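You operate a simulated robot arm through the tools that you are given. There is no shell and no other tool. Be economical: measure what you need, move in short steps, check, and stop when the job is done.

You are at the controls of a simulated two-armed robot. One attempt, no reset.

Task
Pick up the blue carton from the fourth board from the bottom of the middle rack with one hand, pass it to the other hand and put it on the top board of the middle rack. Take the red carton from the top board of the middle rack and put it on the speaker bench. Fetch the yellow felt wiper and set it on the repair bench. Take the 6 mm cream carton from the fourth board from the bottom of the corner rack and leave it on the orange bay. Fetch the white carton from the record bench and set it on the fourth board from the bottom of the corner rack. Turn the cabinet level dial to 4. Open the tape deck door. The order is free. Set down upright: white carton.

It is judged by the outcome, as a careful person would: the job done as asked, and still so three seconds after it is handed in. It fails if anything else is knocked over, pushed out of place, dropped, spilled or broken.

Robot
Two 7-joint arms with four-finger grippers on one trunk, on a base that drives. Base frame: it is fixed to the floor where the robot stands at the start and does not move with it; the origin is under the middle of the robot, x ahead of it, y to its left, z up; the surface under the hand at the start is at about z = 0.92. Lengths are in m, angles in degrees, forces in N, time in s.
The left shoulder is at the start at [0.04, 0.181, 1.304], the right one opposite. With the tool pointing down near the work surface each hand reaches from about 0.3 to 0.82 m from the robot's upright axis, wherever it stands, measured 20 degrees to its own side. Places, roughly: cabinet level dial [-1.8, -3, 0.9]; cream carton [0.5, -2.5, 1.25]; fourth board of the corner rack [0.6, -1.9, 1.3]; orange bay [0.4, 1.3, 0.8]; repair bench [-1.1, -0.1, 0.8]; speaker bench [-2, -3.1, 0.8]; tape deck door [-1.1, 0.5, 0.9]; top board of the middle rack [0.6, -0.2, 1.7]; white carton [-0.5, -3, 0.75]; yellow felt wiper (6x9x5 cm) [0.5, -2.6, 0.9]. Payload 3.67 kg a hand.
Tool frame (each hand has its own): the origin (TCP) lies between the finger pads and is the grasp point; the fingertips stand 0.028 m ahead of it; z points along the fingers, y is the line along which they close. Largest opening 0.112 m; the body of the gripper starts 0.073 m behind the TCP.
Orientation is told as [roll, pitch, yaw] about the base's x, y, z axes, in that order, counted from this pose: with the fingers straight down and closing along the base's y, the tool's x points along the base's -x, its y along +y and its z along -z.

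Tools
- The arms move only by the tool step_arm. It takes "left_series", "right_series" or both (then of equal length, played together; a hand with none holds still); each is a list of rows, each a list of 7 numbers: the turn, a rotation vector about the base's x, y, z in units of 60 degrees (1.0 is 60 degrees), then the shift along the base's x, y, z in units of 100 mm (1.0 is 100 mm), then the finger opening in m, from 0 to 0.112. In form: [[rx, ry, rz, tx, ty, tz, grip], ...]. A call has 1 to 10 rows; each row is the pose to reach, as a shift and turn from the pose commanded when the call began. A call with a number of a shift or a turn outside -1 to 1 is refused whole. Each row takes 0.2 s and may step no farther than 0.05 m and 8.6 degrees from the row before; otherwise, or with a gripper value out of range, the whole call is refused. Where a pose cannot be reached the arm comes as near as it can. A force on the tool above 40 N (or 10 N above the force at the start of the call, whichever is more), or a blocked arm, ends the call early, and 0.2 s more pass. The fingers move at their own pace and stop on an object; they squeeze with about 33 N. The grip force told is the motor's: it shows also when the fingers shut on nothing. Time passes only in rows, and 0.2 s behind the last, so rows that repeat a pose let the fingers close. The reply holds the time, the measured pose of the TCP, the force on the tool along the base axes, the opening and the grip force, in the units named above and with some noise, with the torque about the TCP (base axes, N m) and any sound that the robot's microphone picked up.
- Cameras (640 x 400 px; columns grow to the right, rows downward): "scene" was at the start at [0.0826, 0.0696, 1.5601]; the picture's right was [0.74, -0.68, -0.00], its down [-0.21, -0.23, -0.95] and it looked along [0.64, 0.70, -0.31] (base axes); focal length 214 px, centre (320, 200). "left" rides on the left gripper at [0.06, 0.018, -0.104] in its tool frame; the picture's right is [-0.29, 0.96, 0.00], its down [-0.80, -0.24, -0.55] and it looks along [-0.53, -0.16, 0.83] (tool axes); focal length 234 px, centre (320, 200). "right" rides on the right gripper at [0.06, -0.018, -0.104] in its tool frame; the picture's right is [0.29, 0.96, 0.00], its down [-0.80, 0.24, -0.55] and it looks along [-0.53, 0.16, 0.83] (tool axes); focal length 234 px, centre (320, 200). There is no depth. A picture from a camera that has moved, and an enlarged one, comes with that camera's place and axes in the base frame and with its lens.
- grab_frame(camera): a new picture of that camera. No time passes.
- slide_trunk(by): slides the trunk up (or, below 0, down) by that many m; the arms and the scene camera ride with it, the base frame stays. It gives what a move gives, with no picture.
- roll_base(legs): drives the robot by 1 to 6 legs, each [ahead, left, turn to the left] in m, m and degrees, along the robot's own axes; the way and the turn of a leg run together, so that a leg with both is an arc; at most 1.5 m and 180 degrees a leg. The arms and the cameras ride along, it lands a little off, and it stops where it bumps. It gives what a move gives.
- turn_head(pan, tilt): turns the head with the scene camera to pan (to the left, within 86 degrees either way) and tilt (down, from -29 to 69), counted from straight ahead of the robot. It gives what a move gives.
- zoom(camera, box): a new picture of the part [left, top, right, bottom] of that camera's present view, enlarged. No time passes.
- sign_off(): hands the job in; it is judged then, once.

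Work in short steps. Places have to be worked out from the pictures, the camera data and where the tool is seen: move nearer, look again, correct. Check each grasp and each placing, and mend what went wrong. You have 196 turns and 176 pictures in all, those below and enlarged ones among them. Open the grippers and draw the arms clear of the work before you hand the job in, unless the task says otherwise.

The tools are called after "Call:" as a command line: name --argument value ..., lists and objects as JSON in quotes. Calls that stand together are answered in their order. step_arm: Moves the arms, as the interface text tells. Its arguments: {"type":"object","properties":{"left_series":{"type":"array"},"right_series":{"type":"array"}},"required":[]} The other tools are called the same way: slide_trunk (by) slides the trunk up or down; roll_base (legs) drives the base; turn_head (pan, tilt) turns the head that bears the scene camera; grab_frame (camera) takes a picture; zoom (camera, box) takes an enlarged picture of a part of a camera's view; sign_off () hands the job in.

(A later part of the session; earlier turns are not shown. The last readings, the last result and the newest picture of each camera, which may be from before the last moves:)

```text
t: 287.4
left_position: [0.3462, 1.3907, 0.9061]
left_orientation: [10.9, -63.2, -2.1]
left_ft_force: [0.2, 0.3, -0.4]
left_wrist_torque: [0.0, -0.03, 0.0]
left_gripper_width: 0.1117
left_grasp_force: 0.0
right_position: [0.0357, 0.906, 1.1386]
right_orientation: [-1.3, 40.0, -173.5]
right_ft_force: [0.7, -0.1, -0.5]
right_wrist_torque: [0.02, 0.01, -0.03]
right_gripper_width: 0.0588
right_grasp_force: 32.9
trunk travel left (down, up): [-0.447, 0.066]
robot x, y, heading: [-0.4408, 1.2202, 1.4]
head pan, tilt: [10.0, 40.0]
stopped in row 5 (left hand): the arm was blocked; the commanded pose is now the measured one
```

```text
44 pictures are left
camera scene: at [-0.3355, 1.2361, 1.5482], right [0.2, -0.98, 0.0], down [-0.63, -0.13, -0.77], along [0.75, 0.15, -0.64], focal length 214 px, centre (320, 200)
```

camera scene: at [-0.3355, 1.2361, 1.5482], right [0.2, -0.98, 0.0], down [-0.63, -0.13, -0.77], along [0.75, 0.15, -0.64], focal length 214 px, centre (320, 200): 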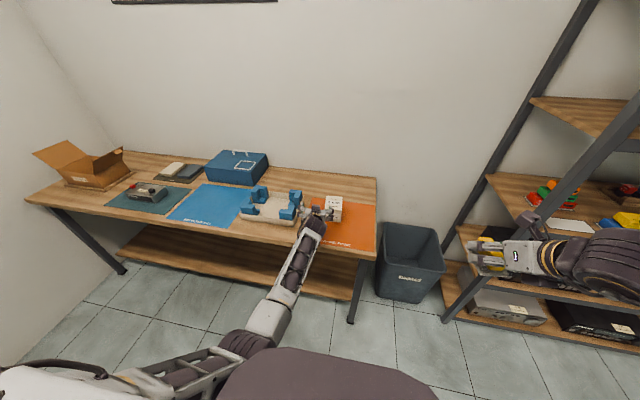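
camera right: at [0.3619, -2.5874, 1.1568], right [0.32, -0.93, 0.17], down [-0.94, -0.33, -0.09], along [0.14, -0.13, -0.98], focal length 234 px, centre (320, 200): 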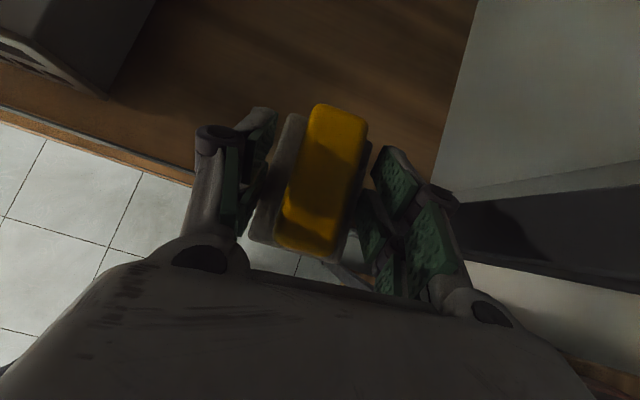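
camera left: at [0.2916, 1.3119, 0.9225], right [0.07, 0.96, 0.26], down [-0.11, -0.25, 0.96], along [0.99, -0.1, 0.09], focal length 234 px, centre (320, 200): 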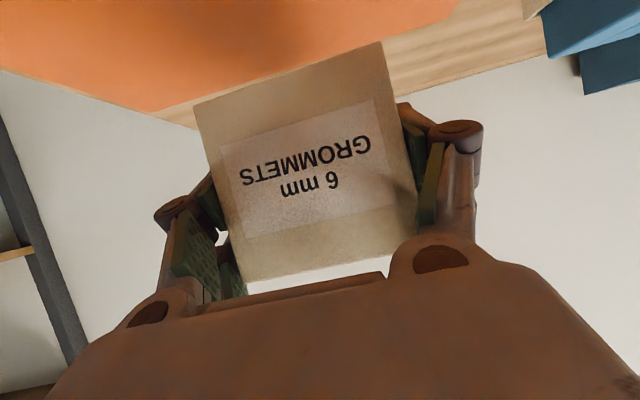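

Call:
zoom --camera "scene" --box '[240, 160, 390, 260]'

```text
4.00 times, centred on (315, 210) of scene
camera zoom: at [-0.3355, 1.2361, 1.5482], right [0.2, -0.98, 0.0], down [-0.63, -0.13, -0.77], along [0.75, 0.15, -0.64], focal length 858 px, centre (340, 160)
```

zoom: 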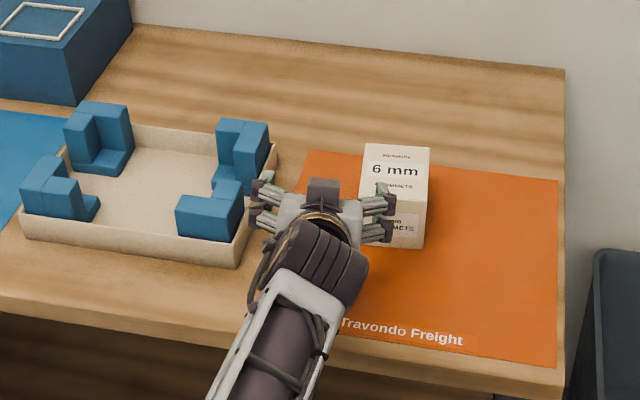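

Cream is on the orange bay. The hand drifted toward the tray, so lift straight up with the trunk and then back off.

Call:
slide_trunk --by 0.064

Call:
roll_base --legs '[[-0.2, 0, 0]]'

Call:
zoom --camera "scene" --box '[240, 130, 400, 250]'

```text
t: 288.5
left_position: [0.3449, 1.3915, 0.9693]
left_orientation: [10.7, -63.1, -1.9]
left_ft_force: [-0.5, 0.8, -0.3]
left_wrist_torque: [0.01, 0.02, 0.02]
left_gripper_width: 0.1125
left_grasp_force: 0.1
right_position: [0.0361, 0.9065, 1.202]
right_orientation: [-1.2, 40.0, -173.5]
right_ft_force: [-0.1, 0.6, -0.7]
right_wrist_torque: [-0.02, 0.02, 0.0]
right_gripper_width: 0.0595
right_grasp_force: 33.3
trunk travel left (down, up): [-0.511, 0.002]
robot x, y, heading: [-0.4375, 1.2169, 1.6]
head pan, tilt: [10.0, 40.0]
```

```text
t: 290.1
left_position: [0.159, 1.3784, 0.9723]
left_orientation: [10.8, -63.4, -2.6]
left_ft_force: [-0.6, 0.1, 0.3]
left_wrist_torque: [0.0, 0.02, -0.07]
left_gripper_width: 0.1122
left_grasp_force: 0.0
right_position: [-0.1557, 0.895, 1.205]
right_orientation: [-1.1, 40.2, -174.1]
right_ft_force: [-1.0, 0.3, -0.6]
right_wrist_torque: [0.01, -0.03, -0.05]
right_gripper_width: 0.0589
right_grasp_force: 32.7
trunk travel left (down, up): [-0.511, 0.002]
robot x, y, heading: [-0.6203, 1.2102, 1.0]
head pan, tilt: [10.0, 40.0]
stopped in leg 1: the robot was blocked; the commanded pose is now the measured one
```

```text
3.33 times, centred on (320, 190) of scene
camera zoom: at [-0.525, 1.231, 1.6118], right [0.19, -0.98, 0.0], down [-0.63, -0.12, -0.77], along [0.76, 0.14, -0.64], focal length 715 px, centre (320, 233)
```

zoom: 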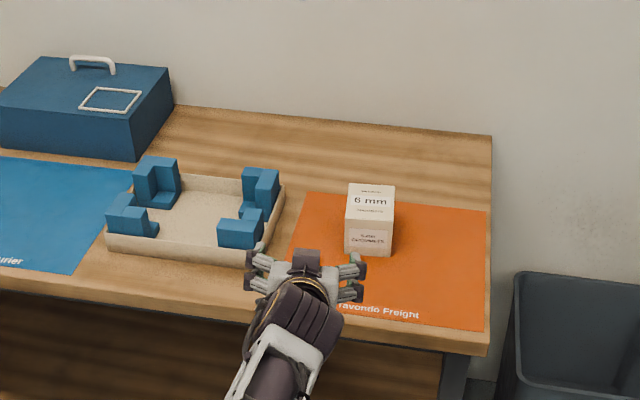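

Cream is fine. I bumped something behind; move forward 0.12 m and look around to the left.

Call:
roll_base --legs '[[0.1, 0, 0]]'

Call:
turn_head --pan 86 --tilt 35

Call:
grab_frame --camera "scene"

Call:
turn_head --pan -86 --tilt 35

Call:
grab_frame --camera "scene"

```text
t: 291.3
left_position: [0.2608, 1.3762, 0.9696]
left_orientation: [11.0, -63.2, -2.8]
left_ft_force: [-0.1, -0.4, 0.0]
left_wrist_torque: [-0.02, -0.01, -0.03]
left_gripper_width: 0.1118
left_grasp_force: 0.0
right_position: [-0.0545, 0.8942, 1.2044]
right_orientation: [-1.2, 40.0, -174.2]
right_ft_force: [-0.1, -0.3, 0.1]
right_wrist_torque: [0.01, 0.0, -0.01]
right_gripper_width: 0.059
right_grasp_force: 33.3
trunk travel left (down, up): [-0.511, 0.002]
robot x, y, heading: [-0.5234, 1.2141, 0.8]
head pan, tilt: [10.0, 40.0]
```

```text
t: 292.8
left_position: [0.2618, 1.3764, 0.9685]
left_orientation: [11.0, -63.2, -2.9]
left_ft_force: [-0.3, -0.1, -0.1]
left_wrist_torque: [-0.02, -0.02, -0.01]
left_gripper_width: 0.112
left_grasp_force: 0.0
right_position: [-0.0535, 0.8928, 1.2024]
right_orientation: [-1.3, 39.9, -174.2]
right_ft_force: [0.3, -0.9, -0.9]
right_wrist_torque: [0.02, -0.02, 0.01]
right_gripper_width: 0.0591
right_grasp_force: 32.8
trunk travel left (down, up): [-0.511, 0.002]
robot x, y, heading: [-0.5198, 1.2118, 0.8]
head pan, tilt: [85.9, 35.0]
```

```text
41 pictures are left
camera scene: at [-0.4981, 1.3014, 1.6189], right [1.0, -0.06, 0.0], down [-0.03, -0.57, -0.82], along [0.05, 0.82, -0.57], focal length 214 px, centre (320, 200)
```

scene: 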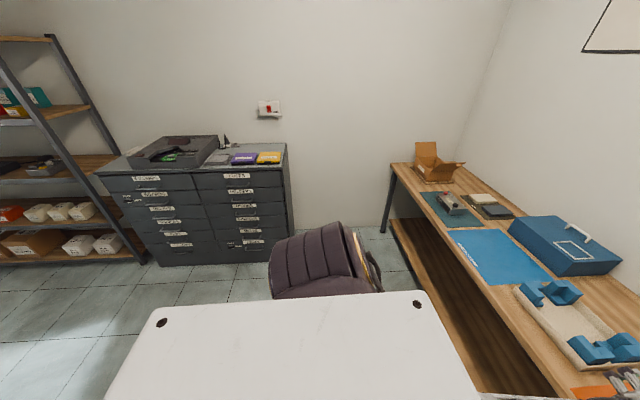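

```text
t: 295.4
left_position: [0.2622, 1.3765, 0.9682]
left_orientation: [11.0, -63.1, -2.8]
left_ft_force: [-0.4, -0.3, -0.9]
left_wrist_torque: [-0.01, 0.01, 0.03]
left_gripper_width: 0.112
left_grasp_force: 0.1
right_position: [-0.0531, 0.8945, 1.201]
right_orientation: [-1.4, 39.9, -174.2]
right_ft_force: [-1.0, 0.2, -0.2]
right_wrist_torque: [0.01, 0.03, -0.02]
right_gripper_width: 0.0592
right_grasp_force: 33.5
trunk travel left (down, up): [-0.511, 0.002]
robot x, y, heading: [-0.5251, 1.2121, 0.6]
head pan, tilt: [-85.9, 35.0]
```

```text
40 pictures are left
camera scene: at [-0.4963, 1.1257, 1.6189], right [-1.0, -0.08, 0.0], down [-0.05, 0.57, -0.82], along [0.07, -0.82, -0.57], focal length 214 px, centre (320, 200)
```

scene: 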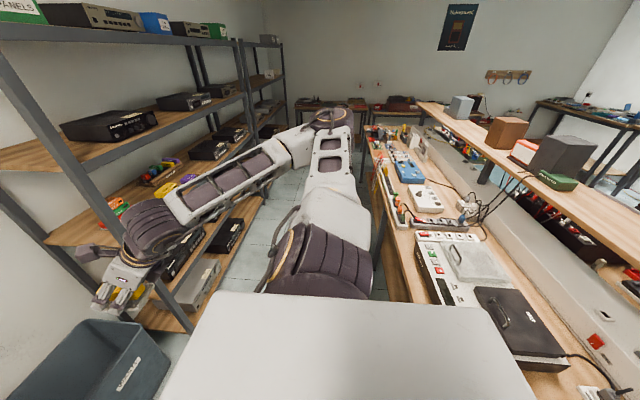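

The repair bench (front x≈−0.78) and tape deck are to my right-rear. First tuck the left arm higher and closer.

Call:
step_arm --left_series '[[0, 0, 0, -0.2, 0, 0.4, 0.112], [0, 0, 0, -0.5, 0, 0.8, 0.112], [0, 0, 0, -0.8, 0, 1, 0.112]]'

Call:
step_arm --left_series '[[0, 0, 0, -0.3, 0.2, 0.3, 0.112], [0, 0, 0, -0.6, 0.4, 0.6, 0.112], [0, 0, 0, -0.9, 0.6, 0.9, 0.112]]'

Call:
step_arm --left_series '[[0, 0, 0, 0, 0.2, 0.3, 0.112], [0, 0, 0, 0, 0.4, 0.6, 0.112], [0, 0, 0, 0, 0.6, 0.9, 0.112]]'

```text
t: 296.4
left_position: [0.1859, 1.4135, 1.0711]
left_orientation: [21.0, -63.3, -10.6]
left_ft_force: [0.8, -0.1, -0.6]
left_wrist_torque: [0.01, -0.01, 0.03]
left_gripper_width: 0.112
left_grasp_force: 0.0
right_position: [-0.0527, 0.8931, 1.2015]
right_orientation: [-1.3, 40.0, -174.1]
right_ft_force: [0.4, 0.1, -1.3]
right_wrist_torque: [-0.01, 0.01, 0.0]
right_gripper_width: 0.0591
right_grasp_force: 33.4
trunk travel left (down, up): [-0.511, 0.002]
robot x, y, heading: [-0.5241, 1.2136, 0.5]
head pan, tilt: [-85.9, 35.0]
stopped in row 3 (left hand): the arm was blocked; the commanded pose is now the measured one
```

```text
t: 297.2
left_position: [0.0963, 1.4726, 1.1636]
left_orientation: [20.6, -63.3, -10.4]
left_ft_force: [-0.5, 0.0, -0.4]
left_wrist_torque: [-0.02, 0.0, -0.04]
left_gripper_width: 0.1122
left_grasp_force: 0.0
right_position: [-0.0542, 0.8943, 1.2014]
right_orientation: [-1.1, 40.0, -174.1]
right_ft_force: [0.1, 0.1, -0.4]
right_wrist_torque: [-0.03, 0.04, 0.03]
right_gripper_width: 0.0593
right_grasp_force: 33.4
trunk travel left (down, up): [-0.511, 0.002]
robot x, y, heading: [-0.5221, 1.2162, 0.5]
head pan, tilt: [-85.9, 35.0]
```

```text
t: 298.0
left_position: [0.0973, 1.5343, 1.2525]
left_orientation: [20.6, -63.3, -10.3]
left_ft_force: [-0.3, -0.6, -0.4]
left_wrist_torque: [-0.04, 0.0, -0.01]
left_gripper_width: 0.1121
left_grasp_force: 0.0
right_position: [-0.0527, 0.8942, 1.2022]
right_orientation: [-1.4, 40.0, -174.1]
right_ft_force: [-0.1, -0.3, -1.2]
right_wrist_torque: [0.03, 0.0, 0.01]
right_gripper_width: 0.0592
right_grasp_force: 33.2
trunk travel left (down, up): [-0.511, 0.002]
robot x, y, heading: [-0.5222, 1.2123, 0.7]
head pan, tilt: [-85.9, 35.0]
```

Call:
roll_base --legs '[[0.1, 0.5, 0], [0, 0, 90], [0, 0, 90]]'

Call:
turn_head --pan 30 --tilt 30

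Call:
grab_frame --camera "scene"

```text
t: 309.4
left_position: [-1.0561, 1.4095, 1.2534]
left_orientation: [20.6, -63.3, 168.7]
left_ft_force: [-0.3, 0.0, 1.0]
left_wrist_torque: [-0.02, 0.02, -0.01]
left_gripper_width: 0.1118
left_grasp_force: 0.0
right_position: [-0.8962, 2.0478, 1.2014]
right_orientation: [-1.2, 40.0, 5.0]
right_ft_force: [-0.9, 0.4, -0.7]
right_wrist_torque: [0.03, -0.01, 0.02]
right_gripper_width: 0.0592
right_grasp_force: 33.1
trunk travel left (down, up): [-0.511, 0.002]
robot x, y, heading: [-0.4307, 1.7227, 179.8]
head pan, tilt: [-85.9, 35.0]
```

```text
t: 311.4
left_position: [-1.0559, 1.4111, 1.2502]
left_orientation: [20.6, -63.3, 168.7]
left_ft_force: [0.0, -0.4, 0.4]
left_wrist_torque: [0.0, -0.02, -0.03]
left_gripper_width: 0.1121
left_grasp_force: 0.2
right_position: [-0.896, 2.0485, 1.2022]
right_orientation: [-1.2, 40.0, 5.0]
right_ft_force: [0.6, -0.3, -0.5]
right_wrist_torque: [0.02, -0.02, -0.02]
right_gripper_width: 0.0592
right_grasp_force: 33.4
trunk travel left (down, up): [-0.511, 0.002]
robot x, y, heading: [-0.4302, 1.7229, 179.6]
head pan, tilt: [30.0, 30.0]
```

```text
39 pictures are left
camera scene: at [-0.5307, 1.677, 1.6267], right [-0.5, 0.87, 0.0], down [0.43, 0.25, -0.87], along [-0.75, -0.43, -0.5], focal length 214 px, centre (320, 200)
```

scene: 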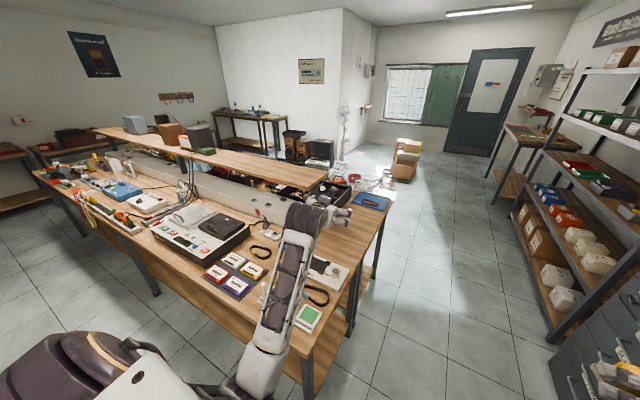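

Overview clear: tape deck is on the near side of the repair bench. Back 0.08 m and strafe 1.15 m toward it, then look down.

Call:
roll_base --legs '[[-0.08, 0, 0], [0, 1.15, 0]]'

Call:
turn_head --pan 0 --tilt 40

Call:
grab_frame --camera "scene"

```text
t: 318.1
left_position: [-0.976, 0.2527, 1.2519]
left_orientation: [20.7, -63.4, 169.1]
left_ft_force: [0.3, 0.4, 0.4]
left_wrist_torque: [-0.03, 0.01, 0.02]
left_gripper_width: 0.1123
left_grasp_force: 0.1
right_position: [-0.8196, 0.8906, 1.2018]
right_orientation: [-1.3, 39.8, 5.2]
right_ft_force: [-0.3, 0.2, -0.6]
right_wrist_torque: [0.03, 0.01, -0.02]
right_gripper_width: 0.0591
right_grasp_force: 33.1
trunk travel left (down, up): [-0.511, 0.002]
robot x, y, heading: [-0.3525, 0.567, -179.7]
head pan, tilt: [30.0, 30.0]
```

```text
t: 319.0
left_position: [-0.9763, 0.2518, 1.2526]
left_orientation: [20.7, -63.5, 169.0]
left_ft_force: [-0.2, -1.3, 0.5]
left_wrist_torque: [0.01, 0.04, -0.02]
left_gripper_width: 0.1118
left_grasp_force: 0.1
right_position: [-0.8203, 0.8911, 1.2023]
right_orientation: [-1.3, 39.9, 5.4]
right_ft_force: [-0.4, 0.3, -0.6]
right_wrist_torque: [0.03, 0.01, -0.01]
right_gripper_width: 0.0592
right_grasp_force: 32.8
trunk travel left (down, up): [-0.511, 0.002]
robot x, y, heading: [-0.3503, 0.5677, -179.9]
head pan, tilt: [0.0, 40.0]
```

```text
38 pictures are left
camera scene: at [-0.4581, 0.5673, 1.6114], right [0.0, 1.0, 0.0], down [0.64, 0.0, -0.77], along [-0.77, 0.0, -0.64], focal length 214 px, centre (320, 200)
```

scene: 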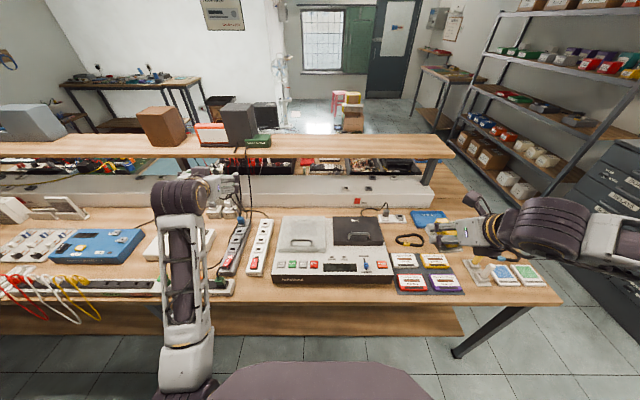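

Call:
zoom --camera "scene" --box '[250, 190, 490, 320]'

```text
2.67 times, centred on (370, 255) of scene
camera zoom: at [-0.4581, 0.5673, 1.6114], right [0.0, 1.0, 0.0], down [0.64, 0.0, -0.77], along [-0.77, 0.0, -0.64], focal length 572 px, centre (187, 53)
```

zoom: 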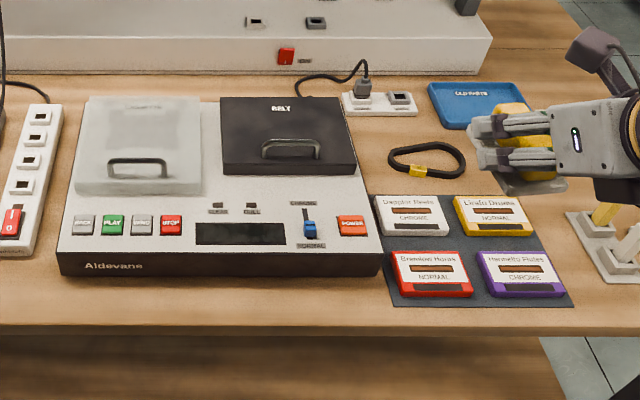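

Call:
zoom --camera "scene" --box '[270, 205, 400, 290]'

```text
4.71 times, centred on (335, 248) of scene
camera zoom: at [-0.4581, 0.5673, 1.6114], right [0.0, 1.0, 0.0], down [0.64, 0.0, -0.77], along [-0.77, 0.0, -0.64], focal length 1009 px, centre (249, -24)
```

zoom: 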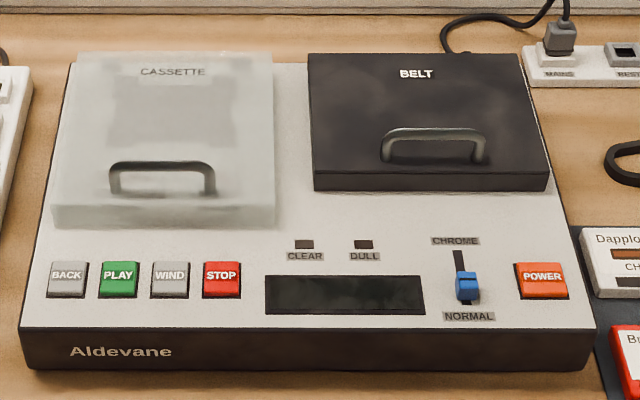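

The transparent lid marked CASSETTE is the tape deck door (hinge at back x≈−1.2, handle ≈(−1.03,0.49,0.92)). First set the wiper down: look under the right hand for free bench.

Call:
grab_frame --camera "right"

```text
35 pictures are left
camera right: at [-0.7971, 0.8754, 1.3194], right [-0.32, 0.93, 0.17], down [0.94, 0.34, -0.09], along [-0.14, 0.13, -0.98], focal length 234 px, centre (320, 200)
```

right: 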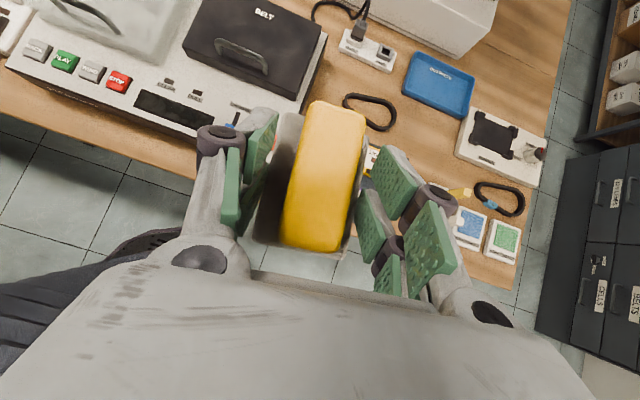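

Free wood at ≈(−1.10,1.155) between belt, tray and tester. Strafe right 0.36 m and extend the right hand over it.

Call:
roll_base --legs '[[0, -0.36, 0]]'

Call:
step_arm --right_series '[[0, 0, 0, -0.35, -0.3, 0, 0.01], [0, 0, 0, -0.7, -0.6, 0, 0.01], [0, 0, 0, -1, -0.9, 0, 0.01]]'

Call:
step_arm --right_series '[[0, 0, 0, -0.4, 0, -0.2, 0.01], [0, 0, 0, -0.75, 0, -0.4, 0.01], [0, 0, 0, -1, 0, -0.8, 0.01]]'

Call:
step_arm --right_series '[[0, 0, 0, -0.3, 0, -0.3, 0.01], [0, 0, 0, -0.6, 0, -0.6, 0.01], [0, 0, 0, -0.75, 0, -0.9, 0.01]]'

Call:
grab_frame --camera "right"

Call:
grab_frame --camera "scene"

```text
t: 321.4
left_position: [-0.974, 0.6035, 1.2526]
left_orientation: [20.5, -63.4, 169.6]
left_ft_force: [-0.2, -0.2, -0.2]
left_wrist_torque: [0.01, -0.01, 0.01]
left_gripper_width: 0.1121
left_grasp_force: 0.1
right_position: [-0.8239, 1.2426, 1.203]
right_orientation: [-1.2, 39.9, 5.9]
right_ft_force: [0.3, -0.6, -1.2]
right_wrist_torque: [0.03, 0.02, 0.0]
right_gripper_width: 0.059
right_grasp_force: 33.0
trunk travel left (down, up): [-0.511, 0.002]
robot x, y, heading: [-0.3524, 0.9191, -179.6]
head pan, tilt: [0.0, 40.0]
```

```text
t: 322.2
left_position: [-0.9761, 0.6055, 1.2527]
left_orientation: [20.7, -63.4, 169.4]
left_ft_force: [0.7, 0.4, 0.8]
left_wrist_torque: [-0.03, -0.06, 0.05]
left_gripper_width: 0.112
left_grasp_force: 0.0
right_position: [-0.9238, 1.1616, 1.2026]
right_orientation: [-0.3, 39.7, 5.8]
right_ft_force: [-0.4, -7.7, -0.2]
right_wrist_torque: [0.47, -0.07, -0.37]
right_gripper_width: 0.0592
right_grasp_force: 33.2
trunk travel left (down, up): [-0.511, 0.002]
robot x, y, heading: [-0.3523, 0.9212, -179.3]
head pan, tilt: [0.0, 40.0]
```

```text
t: 323.0
left_position: [-0.9749, 0.6034, 1.2515]
left_orientation: [20.5, -63.4, 169.5]
left_ft_force: [-0.3, 0.3, -0.7]
left_wrist_torque: [0.03, -0.01, 0.01]
left_gripper_width: 0.112
left_grasp_force: 0.1
right_position: [-1.0218, 1.1521, 1.1193]
right_orientation: [-1.3, 39.8, 5.7]
right_ft_force: [0.7, -0.4, -0.9]
right_wrist_torque: [0.04, -0.03, -0.01]
right_gripper_width: 0.0588
right_grasp_force: 32.9
trunk travel left (down, up): [-0.511, 0.002]
robot x, y, heading: [-0.3546, 0.9213, -179.4]
head pan, tilt: [0.0, 40.0]
```

```text
t: 323.8
left_position: [-0.9741, 0.6042, 1.2523]
left_orientation: [20.7, -63.5, 169.4]
left_ft_force: [-0.3, 0.8, 0.2]
left_wrist_torque: [0.01, -0.03, 0.03]
left_gripper_width: 0.1119
left_grasp_force: 0.0
right_position: [-1.0992, 1.1551, 1.0326]
right_orientation: [-1.3, 40.0, 5.7]
right_ft_force: [0.5, 0.5, -0.8]
right_wrist_torque: [0.0, -0.01, 0.04]
right_gripper_width: 0.0591
right_grasp_force: 33.0
trunk travel left (down, up): [-0.511, 0.002]
robot x, y, heading: [-0.3531, 0.9239, -179.7]
head pan, tilt: [0.0, 40.0]
```

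```text
34 pictures are left
camera right: at [-1.0773, 1.1395, 1.1492], right [-0.33, 0.93, 0.17], down [0.93, 0.35, -0.09], along [-0.14, 0.13, -0.98], focal length 234 px, centre (320, 200)
```

right: 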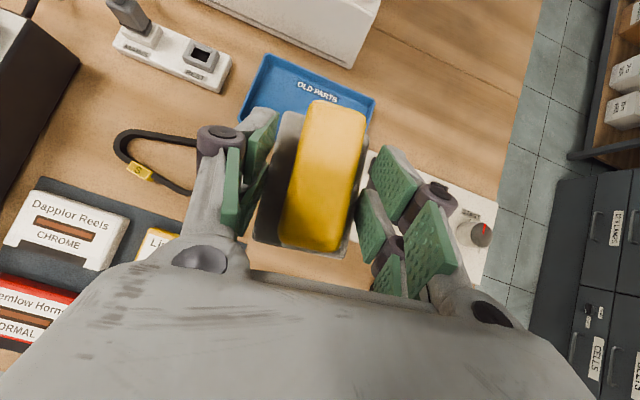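

```text
33 pictures are left
camera scene: at [-0.4601, 0.9239, 1.6113], right [-0.01, 1.0, 0.0], down [0.64, 0.01, -0.77], along [-0.77, -0.01, -0.64], focal length 214 px, centre (320, 200)
```

scene: 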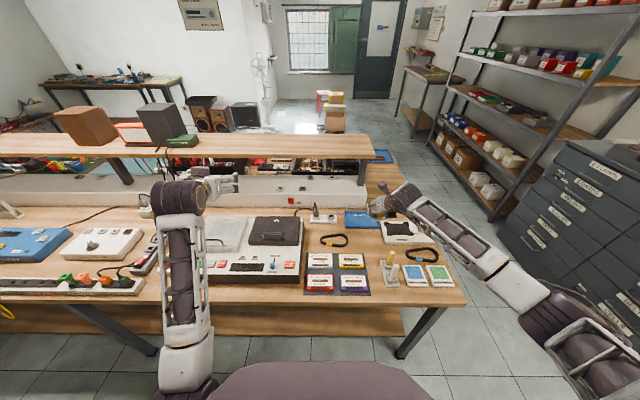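

Region is free between y 1.03–1.24, x −1.02…−1.2. Nudge y −0.02 and lower.

Call:
step_arm --right_series '[[0, 0, 0, 0, -0.2, -0.3, 0.01], [0, 0, 0, 0, -0.2, -0.7, 0.01], [0, 0, 0, 0, -0.2, -1, 0.01]]'

Call:
step_arm --right_series '[[0, 0, 0, 0, 0, -0.3, 0.01], [0, 0, 0, 0, 0, -0.5, 0.01], [0, 0, 0, 0, 0, -0.65, 0.01]]'

Call:
grab_frame --camera "scene"

```text
t: 324.6
left_position: [-0.9769, 0.6033, 1.2519]
left_orientation: [20.6, -63.4, 169.5]
left_ft_force: [0.3, 0.7, -0.4]
left_wrist_torque: [0.02, -0.02, 0.0]
left_gripper_width: 0.112
left_grasp_force: 0.0
right_position: [-1.0968, 1.136, 0.9299]
right_orientation: [-1.3, 40.0, 5.9]
right_ft_force: [-0.5, 0.1, -0.5]
right_wrist_torque: [0.0, -0.03, -0.01]
right_gripper_width: 0.0591
right_grasp_force: 33.3
trunk travel left (down, up): [-0.511, 0.002]
robot x, y, heading: [-0.356, 0.924, -179.4]
head pan, tilt: [0.0, 40.0]
```

```text
t: 325.4
left_position: [-0.9748, 0.6045, 1.2518]
left_orientation: [20.6, -63.4, 169.5]
left_ft_force: [0.0, 0.7, 0.1]
left_wrist_torque: [0.01, 0.04, -0.03]
left_gripper_width: 0.1121
left_grasp_force: 0.0
right_position: [-1.0994, 1.1338, 0.8671]
right_orientation: [-1.4, 40.0, 5.8]
right_ft_force: [0.4, -1.2, -0.5]
right_wrist_torque: [-0.02, -0.04, 0.03]
right_gripper_width: 0.0591
right_grasp_force: 32.8
trunk travel left (down, up): [-0.511, 0.002]
robot x, y, heading: [-0.351, 0.9252, -179.4]
head pan, tilt: [0.0, 40.0]
```

```text
32 pictures are left
camera scene: at [-0.4606, 0.9232, 1.6113], right [-0.01, 1.0, 0.0], down [0.64, 0.01, -0.77], along [-0.77, -0.01, -0.64], focal length 214 px, centre (320, 200)
```

scene: 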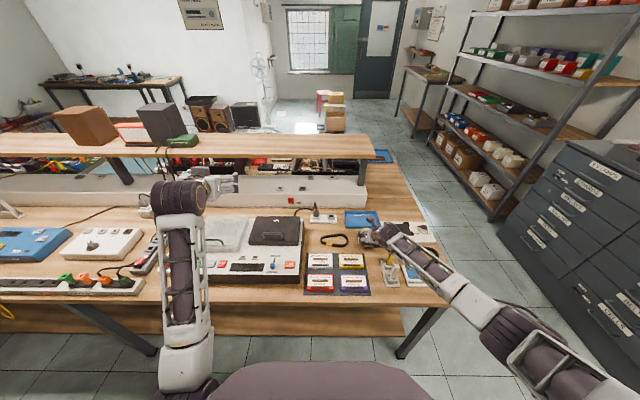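

Call:
step_arm --right_series '[[0, 0, 0, 0, 0, -0.12, 0.01], [0, 0, 0, 0, 0, -0.2, 0.01], [0, 0, 0, 0, 0, -0.26, 0.01], [0, 0, 0, 0, 0, -0.32, 0.01], [0, 0, 0, 0, 0, -0.37, 0.01]]'

```text
t: 326.1
left_position: [-0.9752, 0.6049, 1.2523]
left_orientation: [20.6, -63.5, 169.4]
left_ft_force: [-1.1, -0.3, -0.7]
left_wrist_torque: [-0.03, 0.01, 0.05]
left_gripper_width: 0.1122
left_grasp_force: 0.0
right_position: [-1.104, 1.1342, 0.8571]
right_orientation: [-1.4, 41.1, 5.6]
right_ft_force: [9.9, 0.6, 19.5]
right_wrist_torque: [0.7, -0.6, -0.36]
right_gripper_width: 0.0593
right_grasp_force: 33.0
trunk travel left (down, up): [-0.511, 0.002]
robot x, y, heading: [-0.355, 0.9276, -179.4]
head pan, tilt: [0.0, 40.0]
stopped in row 3 (right hand): the force on the tool passed its limit at 43 N (the readings are from after the stop); the commanded pose is now the measured one
```

Contact. Check before releasing.

Call:
zoom --camera "scene" --box '[310, 195, 450, 300]'

Call:
grab_frame --camera "right"

```text
3.81 times, centred on (380, 248) of scene
camera zoom: at [-0.4581, 0.9233, 1.6114], right [-0.01, 1.0, 0.0], down [0.64, 0.01, -0.77], along [-0.77, -0.01, -0.64], focal length 817 px, centre (91, 19)
```

zoom: 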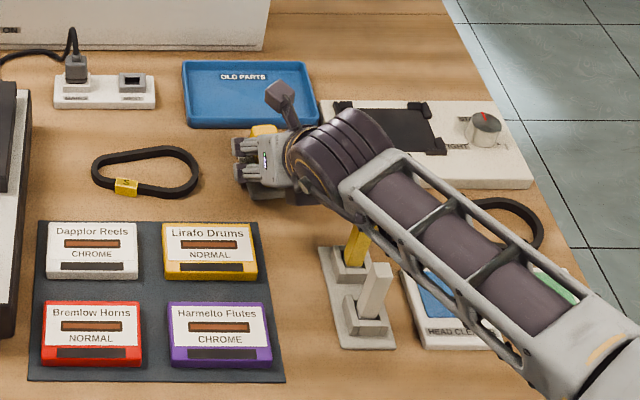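

```text
30 pictures are left
camera right: at [-1.0793, 1.1196, 0.9732], right [-0.33, 0.93, 0.17], down [0.93, 0.35, -0.11], along [-0.16, 0.12, -0.98], focal length 234 px, centre (320, 200)
```

right: 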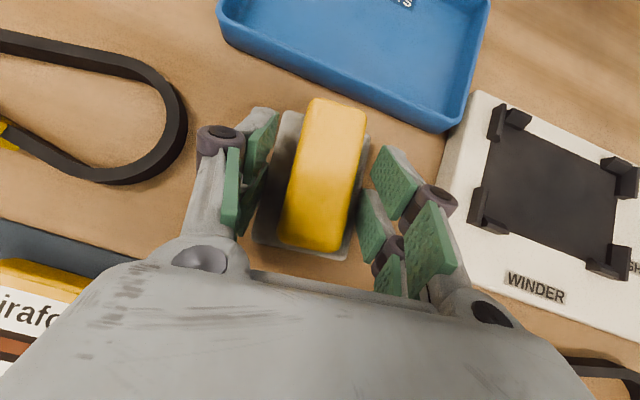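

Wiper rests on bare bench between belt, tray and winder. Open to 90 mm and withdraw up-and-back.

Call:
step_arm --right_series '[[0, 0, 0, 0, 0, 0.02, 0.09], [0, 0, 0, 0, 0, 0.02, 0.09], [0, 0, 0, 0.1, 0, 0.2, 0.09], [0, 0, 0, 0.25, 0, 0.5, 0.09], [0, 0, 0, 0.4, 0, 0.9, 0.09]]'

Call:
step_arm --right_series '[[0, 0, 0, 0.3, 0, 0.3, 0.09], [0, 0, 0, 0.6, 0, 0.6, 0.09], [0, 0, 0, 0.9, 0, 0.9, 0.09]]'

Call:
grab_frame --camera "right"

```text
t: 327.3
left_position: [-0.9752, 0.6052, 1.2513]
left_orientation: [20.6, -63.5, 169.4]
left_ft_force: [0.5, -0.7, 0.3]
left_wrist_torque: [-0.01, 0.02, -0.02]
left_gripper_width: 0.1119
left_grasp_force: 0.1
right_position: [-1.0645, 1.1371, 0.9428]
right_orientation: [-1.3, 40.8, 5.6]
right_ft_force: [-0.2, 0.0, -0.2]
right_wrist_torque: [0.01, 0.01, 0.01]
right_gripper_width: 0.0899
right_grasp_force: 0.0
trunk travel left (down, up): [-0.511, 0.002]
robot x, y, heading: [-0.3548, 0.923, -179.5]
head pan, tilt: [0.0, 40.0]
```

```text
t: 328.1
left_position: [-0.9744, 0.6055, 1.2515]
left_orientation: [20.5, -63.4, 169.5]
left_ft_force: [1.2, -1.2, 0.1]
left_wrist_torque: [-0.01, -0.02, -0.01]
left_gripper_width: 0.1118
left_grasp_force: 0.0
right_position: [-0.9728, 1.1348, 1.0312]
right_orientation: [-1.3, 40.6, 5.6]
right_ft_force: [0.6, 0.0, -0.6]
right_wrist_torque: [0.0, -0.01, 0.03]
right_gripper_width: 0.0902
right_grasp_force: 0.0
trunk travel left (down, up): [-0.511, 0.002]
robot x, y, heading: [-0.3517, 0.9237, -179.6]
head pan, tilt: [0.0, 40.0]
```

```text
29 pictures are left
camera right: at [-0.9495, 1.1197, 1.1479], right [-0.33, 0.93, 0.17], down [0.93, 0.35, -0.1], along [-0.16, 0.13, -0.98], focal length 234 px, centre (320, 200)
```

right: 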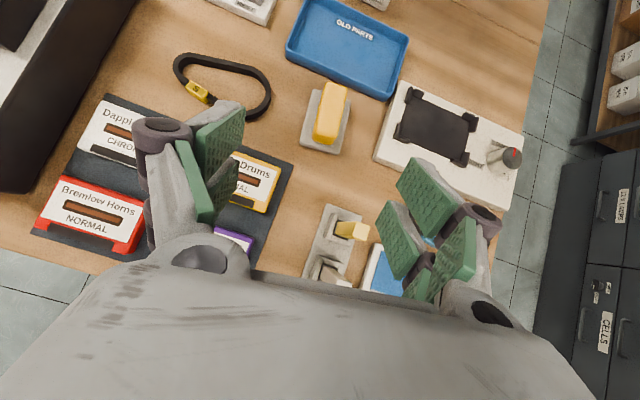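

Wiper done. Now the cassette door: raise the right hand, make it vertical, and strafe left 0.5 m.

Call:
step_arm --right_series '[[0, -0.12, 0, 0.1, 0, 0.3, 0.06], [0, -0.24, 0, 0.2, 0, 0.6, 0.06], [0, -0.36, 0, 0.2, 0, 0.9, 0.06], [0, -0.48, 0, 0.2, 0, 1, 0.06], [0, -0.6, 0, 0.2, 0, 1, 0.06], [0, -0.68, 0, 0.2, 0, 1, 0.06]]'

Call:
roll_base --legs '[[0, 0.52, 0], [0.1, 0, 0]]'

Call:
step_arm --right_series '[[0, 0, 0.14, 0, -0.1, 0, 0.05], [0, 0, 0.28, 0, -0.2, 0, 0.05], [0, 0, 0.42, 0, -0.3, 0, 0.05], [0, 0, 0.56, 0, -0.4, 0, 0.05], [0, 0, 0.7, 0, -0.5, 0, 0.05], [0, 0, 0.84, 0, -0.6, 0, 0.05], [0, 0, 0.98, 0, -0.7, 0, 0.05]]'

Call:
step_arm --right_series '[[0, 0, 0.14, 0, 0, 0, 0.05], [0, 0, 0.28, 0, 0, 0, 0.05], [0, 0, 0.42, 0, 0, 0, 0.05]]'

Call:
grab_frame --camera "right"

Call:
grab_frame --camera "scene"

```text
t: 329.5
left_position: [-0.9765, 0.6048, 1.2509]
left_orientation: [20.7, -63.4, 169.6]
left_ft_force: [-0.3, 0.3, -0.1]
left_wrist_torque: [0.02, 0.0, 0.02]
left_gripper_width: 0.1118
left_grasp_force: 0.0
right_position: [-0.9529, 1.1346, 1.1309]
right_orientation: [-5.0, 0.0, 4.3]
right_ft_force: [0.2, 0.2, 0.1]
right_wrist_torque: [-0.01, -0.02, -0.03]
right_gripper_width: 0.06
right_grasp_force: 0.1
trunk travel left (down, up): [-0.511, 0.002]
robot x, y, heading: [-0.3519, 0.9212, -179.7]
head pan, tilt: [0.0, 40.0]
```

```text
t: 333.4
left_position: [-1.0667, 0.0782, 1.253]
left_orientation: [20.7, -63.5, 169.8]
left_ft_force: [-0.2, 0.2, 0.1]
left_wrist_torque: [0.01, -0.01, -0.01]
left_gripper_width: 0.112
left_grasp_force: 0.0
right_position: [-1.0478, 0.6076, 1.1322]
right_orientation: [-5.1, 0.2, 4.7]
right_ft_force: [0.0, -0.5, 0.1]
right_wrist_torque: [-0.02, -0.01, -0.04]
right_gripper_width: 0.0602
right_grasp_force: 0.0
trunk travel left (down, up): [-0.511, 0.002]
robot x, y, heading: [-0.4468, 0.4005, -179.0]
head pan, tilt: [0.0, 40.0]
```

```text
t: 335.0
left_position: [-1.0678, 0.0766, 1.2522]
left_orientation: [20.6, -63.4, 169.9]
left_ft_force: [1.1, -0.3, 1.0]
left_wrist_torque: [-0.03, -0.01, 0.0]
left_gripper_width: 0.1118
left_grasp_force: 0.0
right_position: [-1.0505, 0.538, 1.1314]
right_orientation: [-5.0, 0.2, 63.5]
right_ft_force: [-0.3, -0.1, -0.2]
right_wrist_torque: [0.03, 0.03, -0.01]
right_gripper_width: 0.0502
right_grasp_force: 0.0
trunk travel left (down, up): [-0.511, 0.002]
robot x, y, heading: [-0.4471, 0.4014, -179.0]
head pan, tilt: [0.0, 40.0]
```

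```text
t: 335.8
left_position: [-1.0682, 0.0777, 1.253]
left_orientation: [20.6, -63.3, 169.7]
left_ft_force: [-0.3, 0.5, -0.4]
left_wrist_torque: [0.0, 0.01, -0.02]
left_gripper_width: 0.1123
left_grasp_force: 0.0
right_position: [-1.048, 0.5384, 1.132]
right_orientation: [-5.1, 0.2, 88.8]
right_ft_force: [1.0, -0.5, -0.5]
right_wrist_torque: [0.01, -0.03, -0.03]
right_gripper_width: 0.0499
right_grasp_force: 0.0
trunk travel left (down, up): [-0.511, 0.002]
robot x, y, heading: [-0.4501, 0.4016, -179.2]
head pan, tilt: [0.0, 40.0]
```

```text
28 pictures are left
camera right: at [-1.0415, 0.4768, 1.2356], right [-0.96, -0.27, -0.08], down [-0.27, 0.8, 0.53], along [-0.07, 0.53, -0.84], focal length 234 px, centre (320, 200)
```

right: 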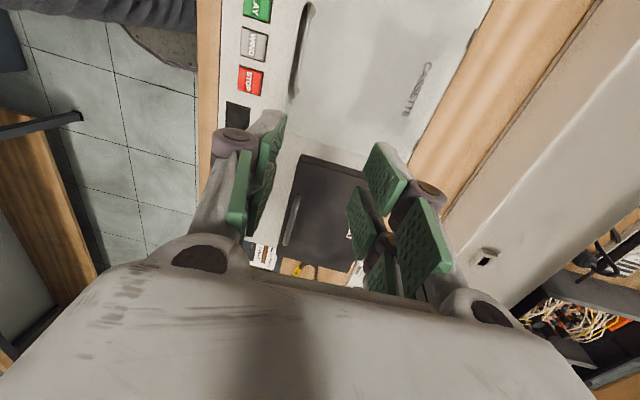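

```text
27 pictures are left
camera scene: at [-0.5546, 0.3994, 1.6113], right [-0.01, 1.0, 0.0], down [0.64, 0.01, -0.77], along [-0.77, -0.01, -0.64], focal length 214 px, centre (320, 200)
```

scene: 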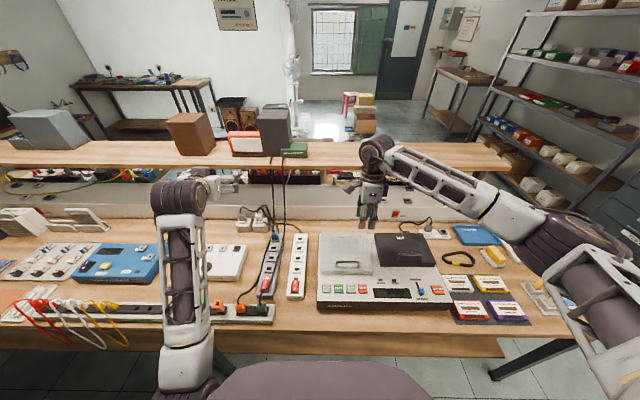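

Call:
zoom --camera "scene" --box '[310, 225, 390, 285]'

```text
6.67 times, centred on (350, 255) of scene
camera zoom: at [-0.5546, 0.3994, 1.6113], right [-0.01, 1.0, 0.0], down [0.64, 0.01, -0.77], along [-0.77, -0.01, -0.64], focal length 1430 px, centre (120, -167)
```

zoom: 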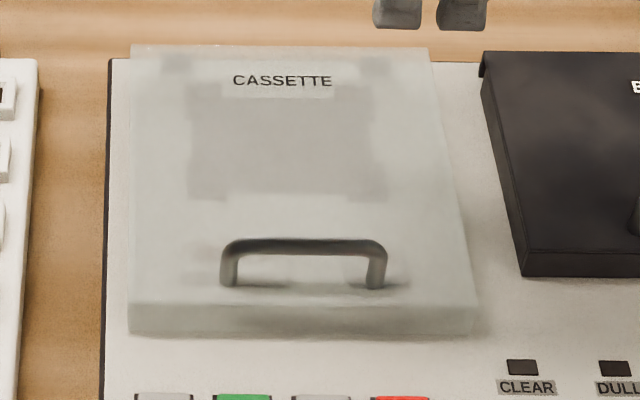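

Handle bar measured: (−0.998, 0.489, 0.953), lid top z≈0.923, hinge ≈(−1.17, 0.905). Move above the bar and lower so the fingers straddle it.

Call:
step_arm --right_series '[[0, 0, 0, 0.25, -0.25, -0.3, 0.05], [0, 0, 0, 0.5, -0.49, -0.6, 0.05], [0, 0, 0, 0.5, -0.49, -1, 0.05]]'

Call:
zoom --camera "right" --box '[200, 40, 440, 220]'

Call:
zoom --camera "scene" --box '[310, 215, 390, 275]'

```text
t: 336.6
left_position: [-1.0686, 0.0792, 1.2525]
left_orientation: [20.7, -63.3, 169.7]
left_ft_force: [0.3, 0.6, -0.7]
left_wrist_torque: [0.0, -0.01, -0.01]
left_gripper_width: 0.1119
left_grasp_force: 0.0
right_position: [-0.9989, 0.4895, 1.0324]
right_orientation: [-4.9, 0.1, 88.6]
right_ft_force: [-0.3, 0.5, -0.5]
right_wrist_torque: [-0.04, -0.02, 0.0]
right_gripper_width: 0.05
right_grasp_force: 0.1
trunk travel left (down, up): [-0.511, 0.002]
robot x, y, heading: [-0.4498, 0.402, -179.2]
head pan, tilt: [0.0, 40.0]
```

```text
2.22 times, centred on (320, 130) of right
camera zoom: at [-0.992, 0.4278, 1.1365], right [-0.96, -0.26, -0.08], down [-0.27, 0.81, 0.53], along [-0.07, 0.53, -0.84], focal length 520 px, centre (320, 356)
```

zoom: 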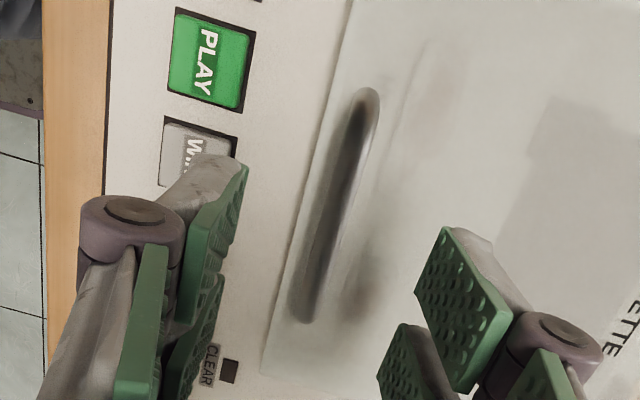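

```text
6.67 times, centred on (350, 245) of scene
camera zoom: at [-0.5555, 0.4002, 1.6112], right [-0.01, 1.0, 0.0], down [0.64, 0.01, -0.77], along [-0.77, -0.01, -0.64], focal length 1430 px, centre (120, -100)
```

zoom: 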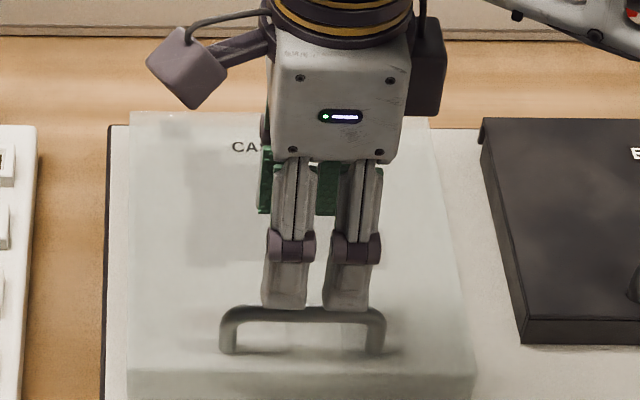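

Bar is centred between the fingers. Lower to z≈0.966 and close.

Call:
step_arm --right_series '[[0, 0, 0, 0.02, -0.05, -0.3, 0.05], [0, 0, 0, 0.02, -0.05, -0.5, 0.05], [0, 0, 0, 0.02, -0.05, -0.66, 0.05], [0, 0, 0, 0.02, -0.05, -0.66, 0.0], [0, 0, 0, 0.02, -0.05, -0.66, 0.0], [0, 0, 0, 0.02, -0.05, -0.66, 0.0]]'

Call:
zoom --camera "scene" --box '[310, 215, 390, 275]'

```text
t: 338.0
left_position: [-1.0697, 0.0785, 1.2506]
left_orientation: [20.6, -63.4, 169.7]
left_ft_force: [-0.1, -0.6, -0.2]
left_wrist_torque: [0.02, 0.0, -0.02]
left_gripper_width: 0.1118
left_grasp_force: 0.1
right_position: [-0.9977, 0.4831, 0.9643]
right_orientation: [-4.9, 0.1, 88.7]
right_ft_force: [-9.0, 0.4, -2.9]
right_wrist_torque: [-0.1, 0.14, 2.17]
right_gripper_width: 0.01
right_grasp_force: 45.4
trunk travel left (down, up): [-0.511, 0.002]
robot x, y, heading: [-0.4502, 0.3987, -179.0]
head pan, tilt: [0.0, 40.0]
```

```text
6.67 times, centred on (350, 245) of scene
camera zoom: at [-0.5564, 0.3993, 1.6112], right [-0.02, 1.0, 0.0], down [0.64, 0.01, -0.77], along [-0.77, -0.01, -0.64], focal length 1430 px, centre (120, -100)
```

zoom: 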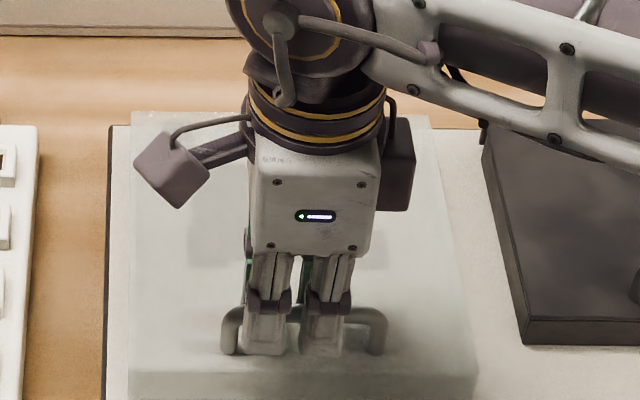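

Bar gripped (10 mm). Lift along the hinge arc to about 30°.

Call:
step_arm --right_series '[[0, 0, 0, -0.06, 0, 0.18, 0.0], [0, 0, 0, -0.14, 0, 0.35, 0.0], [0, 0, 0, -0.24, 0, 0.51, 0.0], [0, 0, 0, -0.35, 0, 0.66, 0.0], [0, 0, 0, -0.48, 0, 0.8, 0.0]]'

Call:
grab_frame --camera "scene"

```text
t: 339.2
left_position: [-1.0719, 0.0775, 1.2501]
left_orientation: [20.5, -63.1, 169.9]
left_ft_force: [0.7, -0.5, 0.3]
left_wrist_torque: [0.01, 0.0, 0.0]
left_gripper_width: 0.112
left_grasp_force: 0.0
right_position: [-1.0477, 0.484, 1.0422]
right_orientation: [-5.3, 0.1, 88.8]
right_ft_force: [-15.1, -4.7, -17.8]
right_wrist_torque: [-0.5, 0.0, 1.85]
right_gripper_width: 0.0101
right_grasp_force: 45.0
trunk travel left (down, up): [-0.511, 0.002]
robot x, y, heading: [-0.4441, 0.4014, -178.9]
head pan, tilt: [0.0, 40.0]
```

```text
22 pictures are left
camera scene: at [-0.5596, 0.399, 1.6109], right [-0.01, 1.0, 0.0], down [0.65, 0.01, -0.76], along [-0.76, -0.01, -0.65], focal length 214 px, centre (320, 200)
```

scene: 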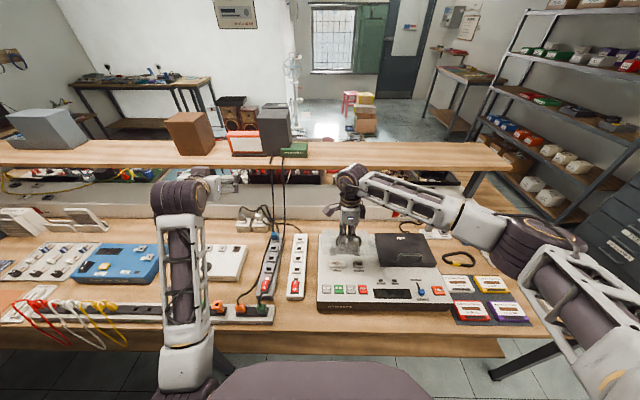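

Door is lifting. Continue the arc to about 60°.

Call:
step_arm --right_series '[[0, 0, 0, -0.17, 0, 0.11, 0.0], [0, 0, 0, -0.34, 0, 0.21, 0.0], [0, 0, 0, -0.5, 0, 0.3, 0.0], [0, 0, 0, -0.68, 0, 0.37, 0.0], [0, 0, 0, -0.86, 0, 0.42, 0.0]]'

Call:
zoom --camera "scene" --box '[280, 150, 440, 310]'

```text
t: 340.4
left_position: [-1.0701, 0.079, 1.2512]
left_orientation: [20.7, -63.3, 169.8]
left_ft_force: [0.4, 0.4, 0.6]
left_wrist_torque: [-0.01, -0.03, 0.02]
left_gripper_width: 0.112
left_grasp_force: 0.2
right_position: [-1.1314, 0.4849, 1.0859]
right_orientation: [-5.1, 0.0, 88.6]
right_ft_force: [-0.5, 6.7, -8.3]
right_wrist_torque: [-0.7, -0.33, 1.81]
right_gripper_width: 0.0097
right_grasp_force: 45.1
trunk travel left (down, up): [-0.511, 0.002]
robot x, y, heading: [-0.4492, 0.3995, -179.2]
head pan, tilt: [0.0, 40.0]
```

```text
2.50 times, centred on (360, 230) of scene
camera zoom: at [-0.5567, 0.4004, 1.6112], right [-0.01, 1.0, 0.0], down [0.64, 0.01, -0.77], along [-0.76, -0.01, -0.64], focal length 536 px, centre (220, 125)
```

zoom: 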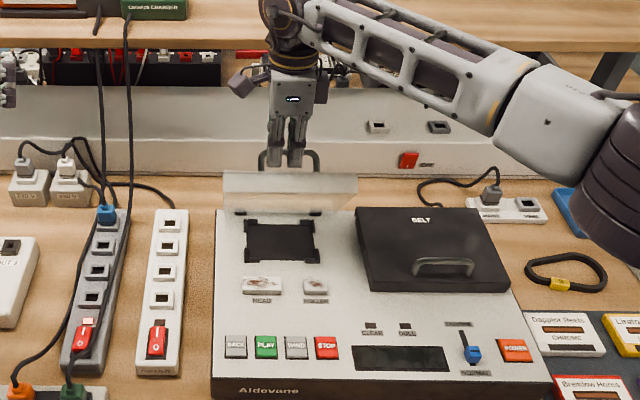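

Opening well. Continue to ~85°.

Call:
step_arm --right_series '[[0, 0, 0, -0.19, 0, 0.03, 0.0], [0, 0, 0, -0.38, 0, 0.05, 0.0], [0, 0, 0, -0.56, 0, 0.05, 0.0], [0, 0, 0, -0.74, 0, 0.03, 0.0]]'

Call:
zoom --camera "scene" --box '[280, 130, 440, 290]'

```text
t: 341.4
left_position: [-1.0685, 0.0792, 1.2511]
left_orientation: [20.6, -63.4, 169.6]
left_ft_force: [0.0, 0.6, 0.1]
left_wrist_torque: [0.03, 0.04, 0.0]
left_gripper_width: 0.1119
left_grasp_force: 0.1
right_position: [-1.1979, 0.4875, 1.0903]
right_orientation: [-4.9, -0.5, 89.1]
right_ft_force: [0.9, 10.9, -5.2]
right_wrist_torque: [-1.02, 0.14, 0.56]
right_gripper_width: 0.0094
right_grasp_force: 45.4
trunk travel left (down, up): [-0.511, 0.002]
robot x, y, heading: [-0.4463, 0.3996, -179.3]
head pan, tilt: [0.0, 40.0]
stopped in row 4 (right hand): the force on the tool passed its limit at 52 N (the readings are from after the stop); the commanded pose is now the measured one
```

```text
2.50 times, centred on (360, 210) of scene
camera zoom: at [-0.5549, 0.3994, 1.6114], right [-0.01, 1.0, 0.0], down [0.64, 0.01, -0.77], along [-0.77, -0.01, -0.64], focal length 536 px, centre (220, 175)
```

zoom: 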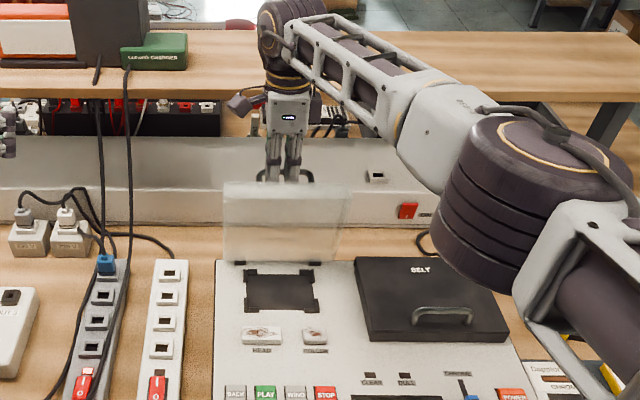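

Near 83° and hit a stop. Loosen the fingers slightly and see if the door stays.

Call:
step_arm --right_series '[[0, 0, 0, 0, 0, 0, 0.03], [0, 0, 0, 0, 0, 0, 0.03], [0, 0, 0, 0, 0, 0, 0.03], [0, 0, 0, 0, 0, 0, 0.03], [0, 0, 0, 0, 0, 0, 0.03]]'

Call:
zoom --camera "scene" --box '[320, 170, 400, 250]'

Call:
zoom --camera "right" --box '[160, 0, 480, 240]'

```text
t: 342.6
left_position: [-1.068, 0.0783, 1.2519]
left_orientation: [20.5, -63.4, 169.6]
left_ft_force: [0.3, 0.1, -0.2]
left_wrist_torque: [0.0, -0.01, 0.01]
left_gripper_width: 0.1119
left_grasp_force: 0.1
right_position: [-1.1977, 0.4833, 1.0905]
right_orientation: [-5.0, -0.6, 89.2]
right_ft_force: [-0.1, -0.5, 0.1]
right_wrist_torque: [-0.02, 0.02, -0.03]
right_gripper_width: 0.0302
right_grasp_force: 0.0
trunk travel left (down, up): [-0.511, 0.002]
robot x, y, heading: [-0.4489, 0.4, -179.1]
head pan, tilt: [0.0, 40.0]
```

```text
5.00 times, centred on (360, 210) of scene
camera zoom: at [-0.5546, 0.3995, 1.6113], right [-0.01, 1.0, 0.0], down [0.64, 0.01, -0.77], along [-0.77, -0.01, -0.64], focal length 1072 px, centre (120, 150)
```

zoom: 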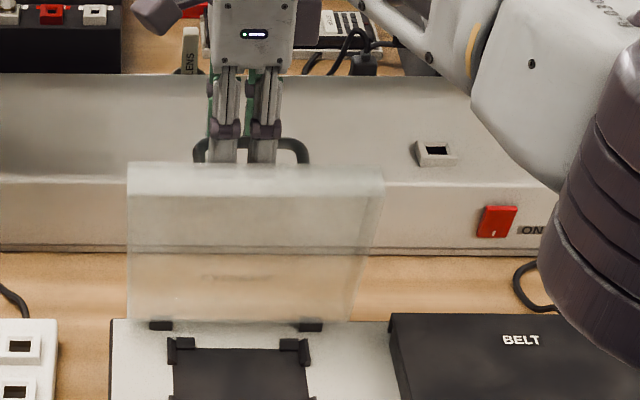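

```text
1.67 times, centred on (320, 120) of right
camera zoom: at [-1.1903, 0.4215, 1.1936], right [-0.96, -0.27, -0.09], down [-0.28, 0.8, 0.54], along [-0.08, 0.54, -0.84], focal length 390 px, centre (320, 333)
```

zoom: 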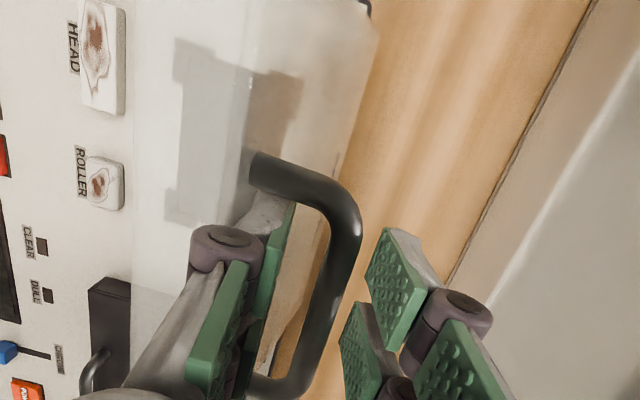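

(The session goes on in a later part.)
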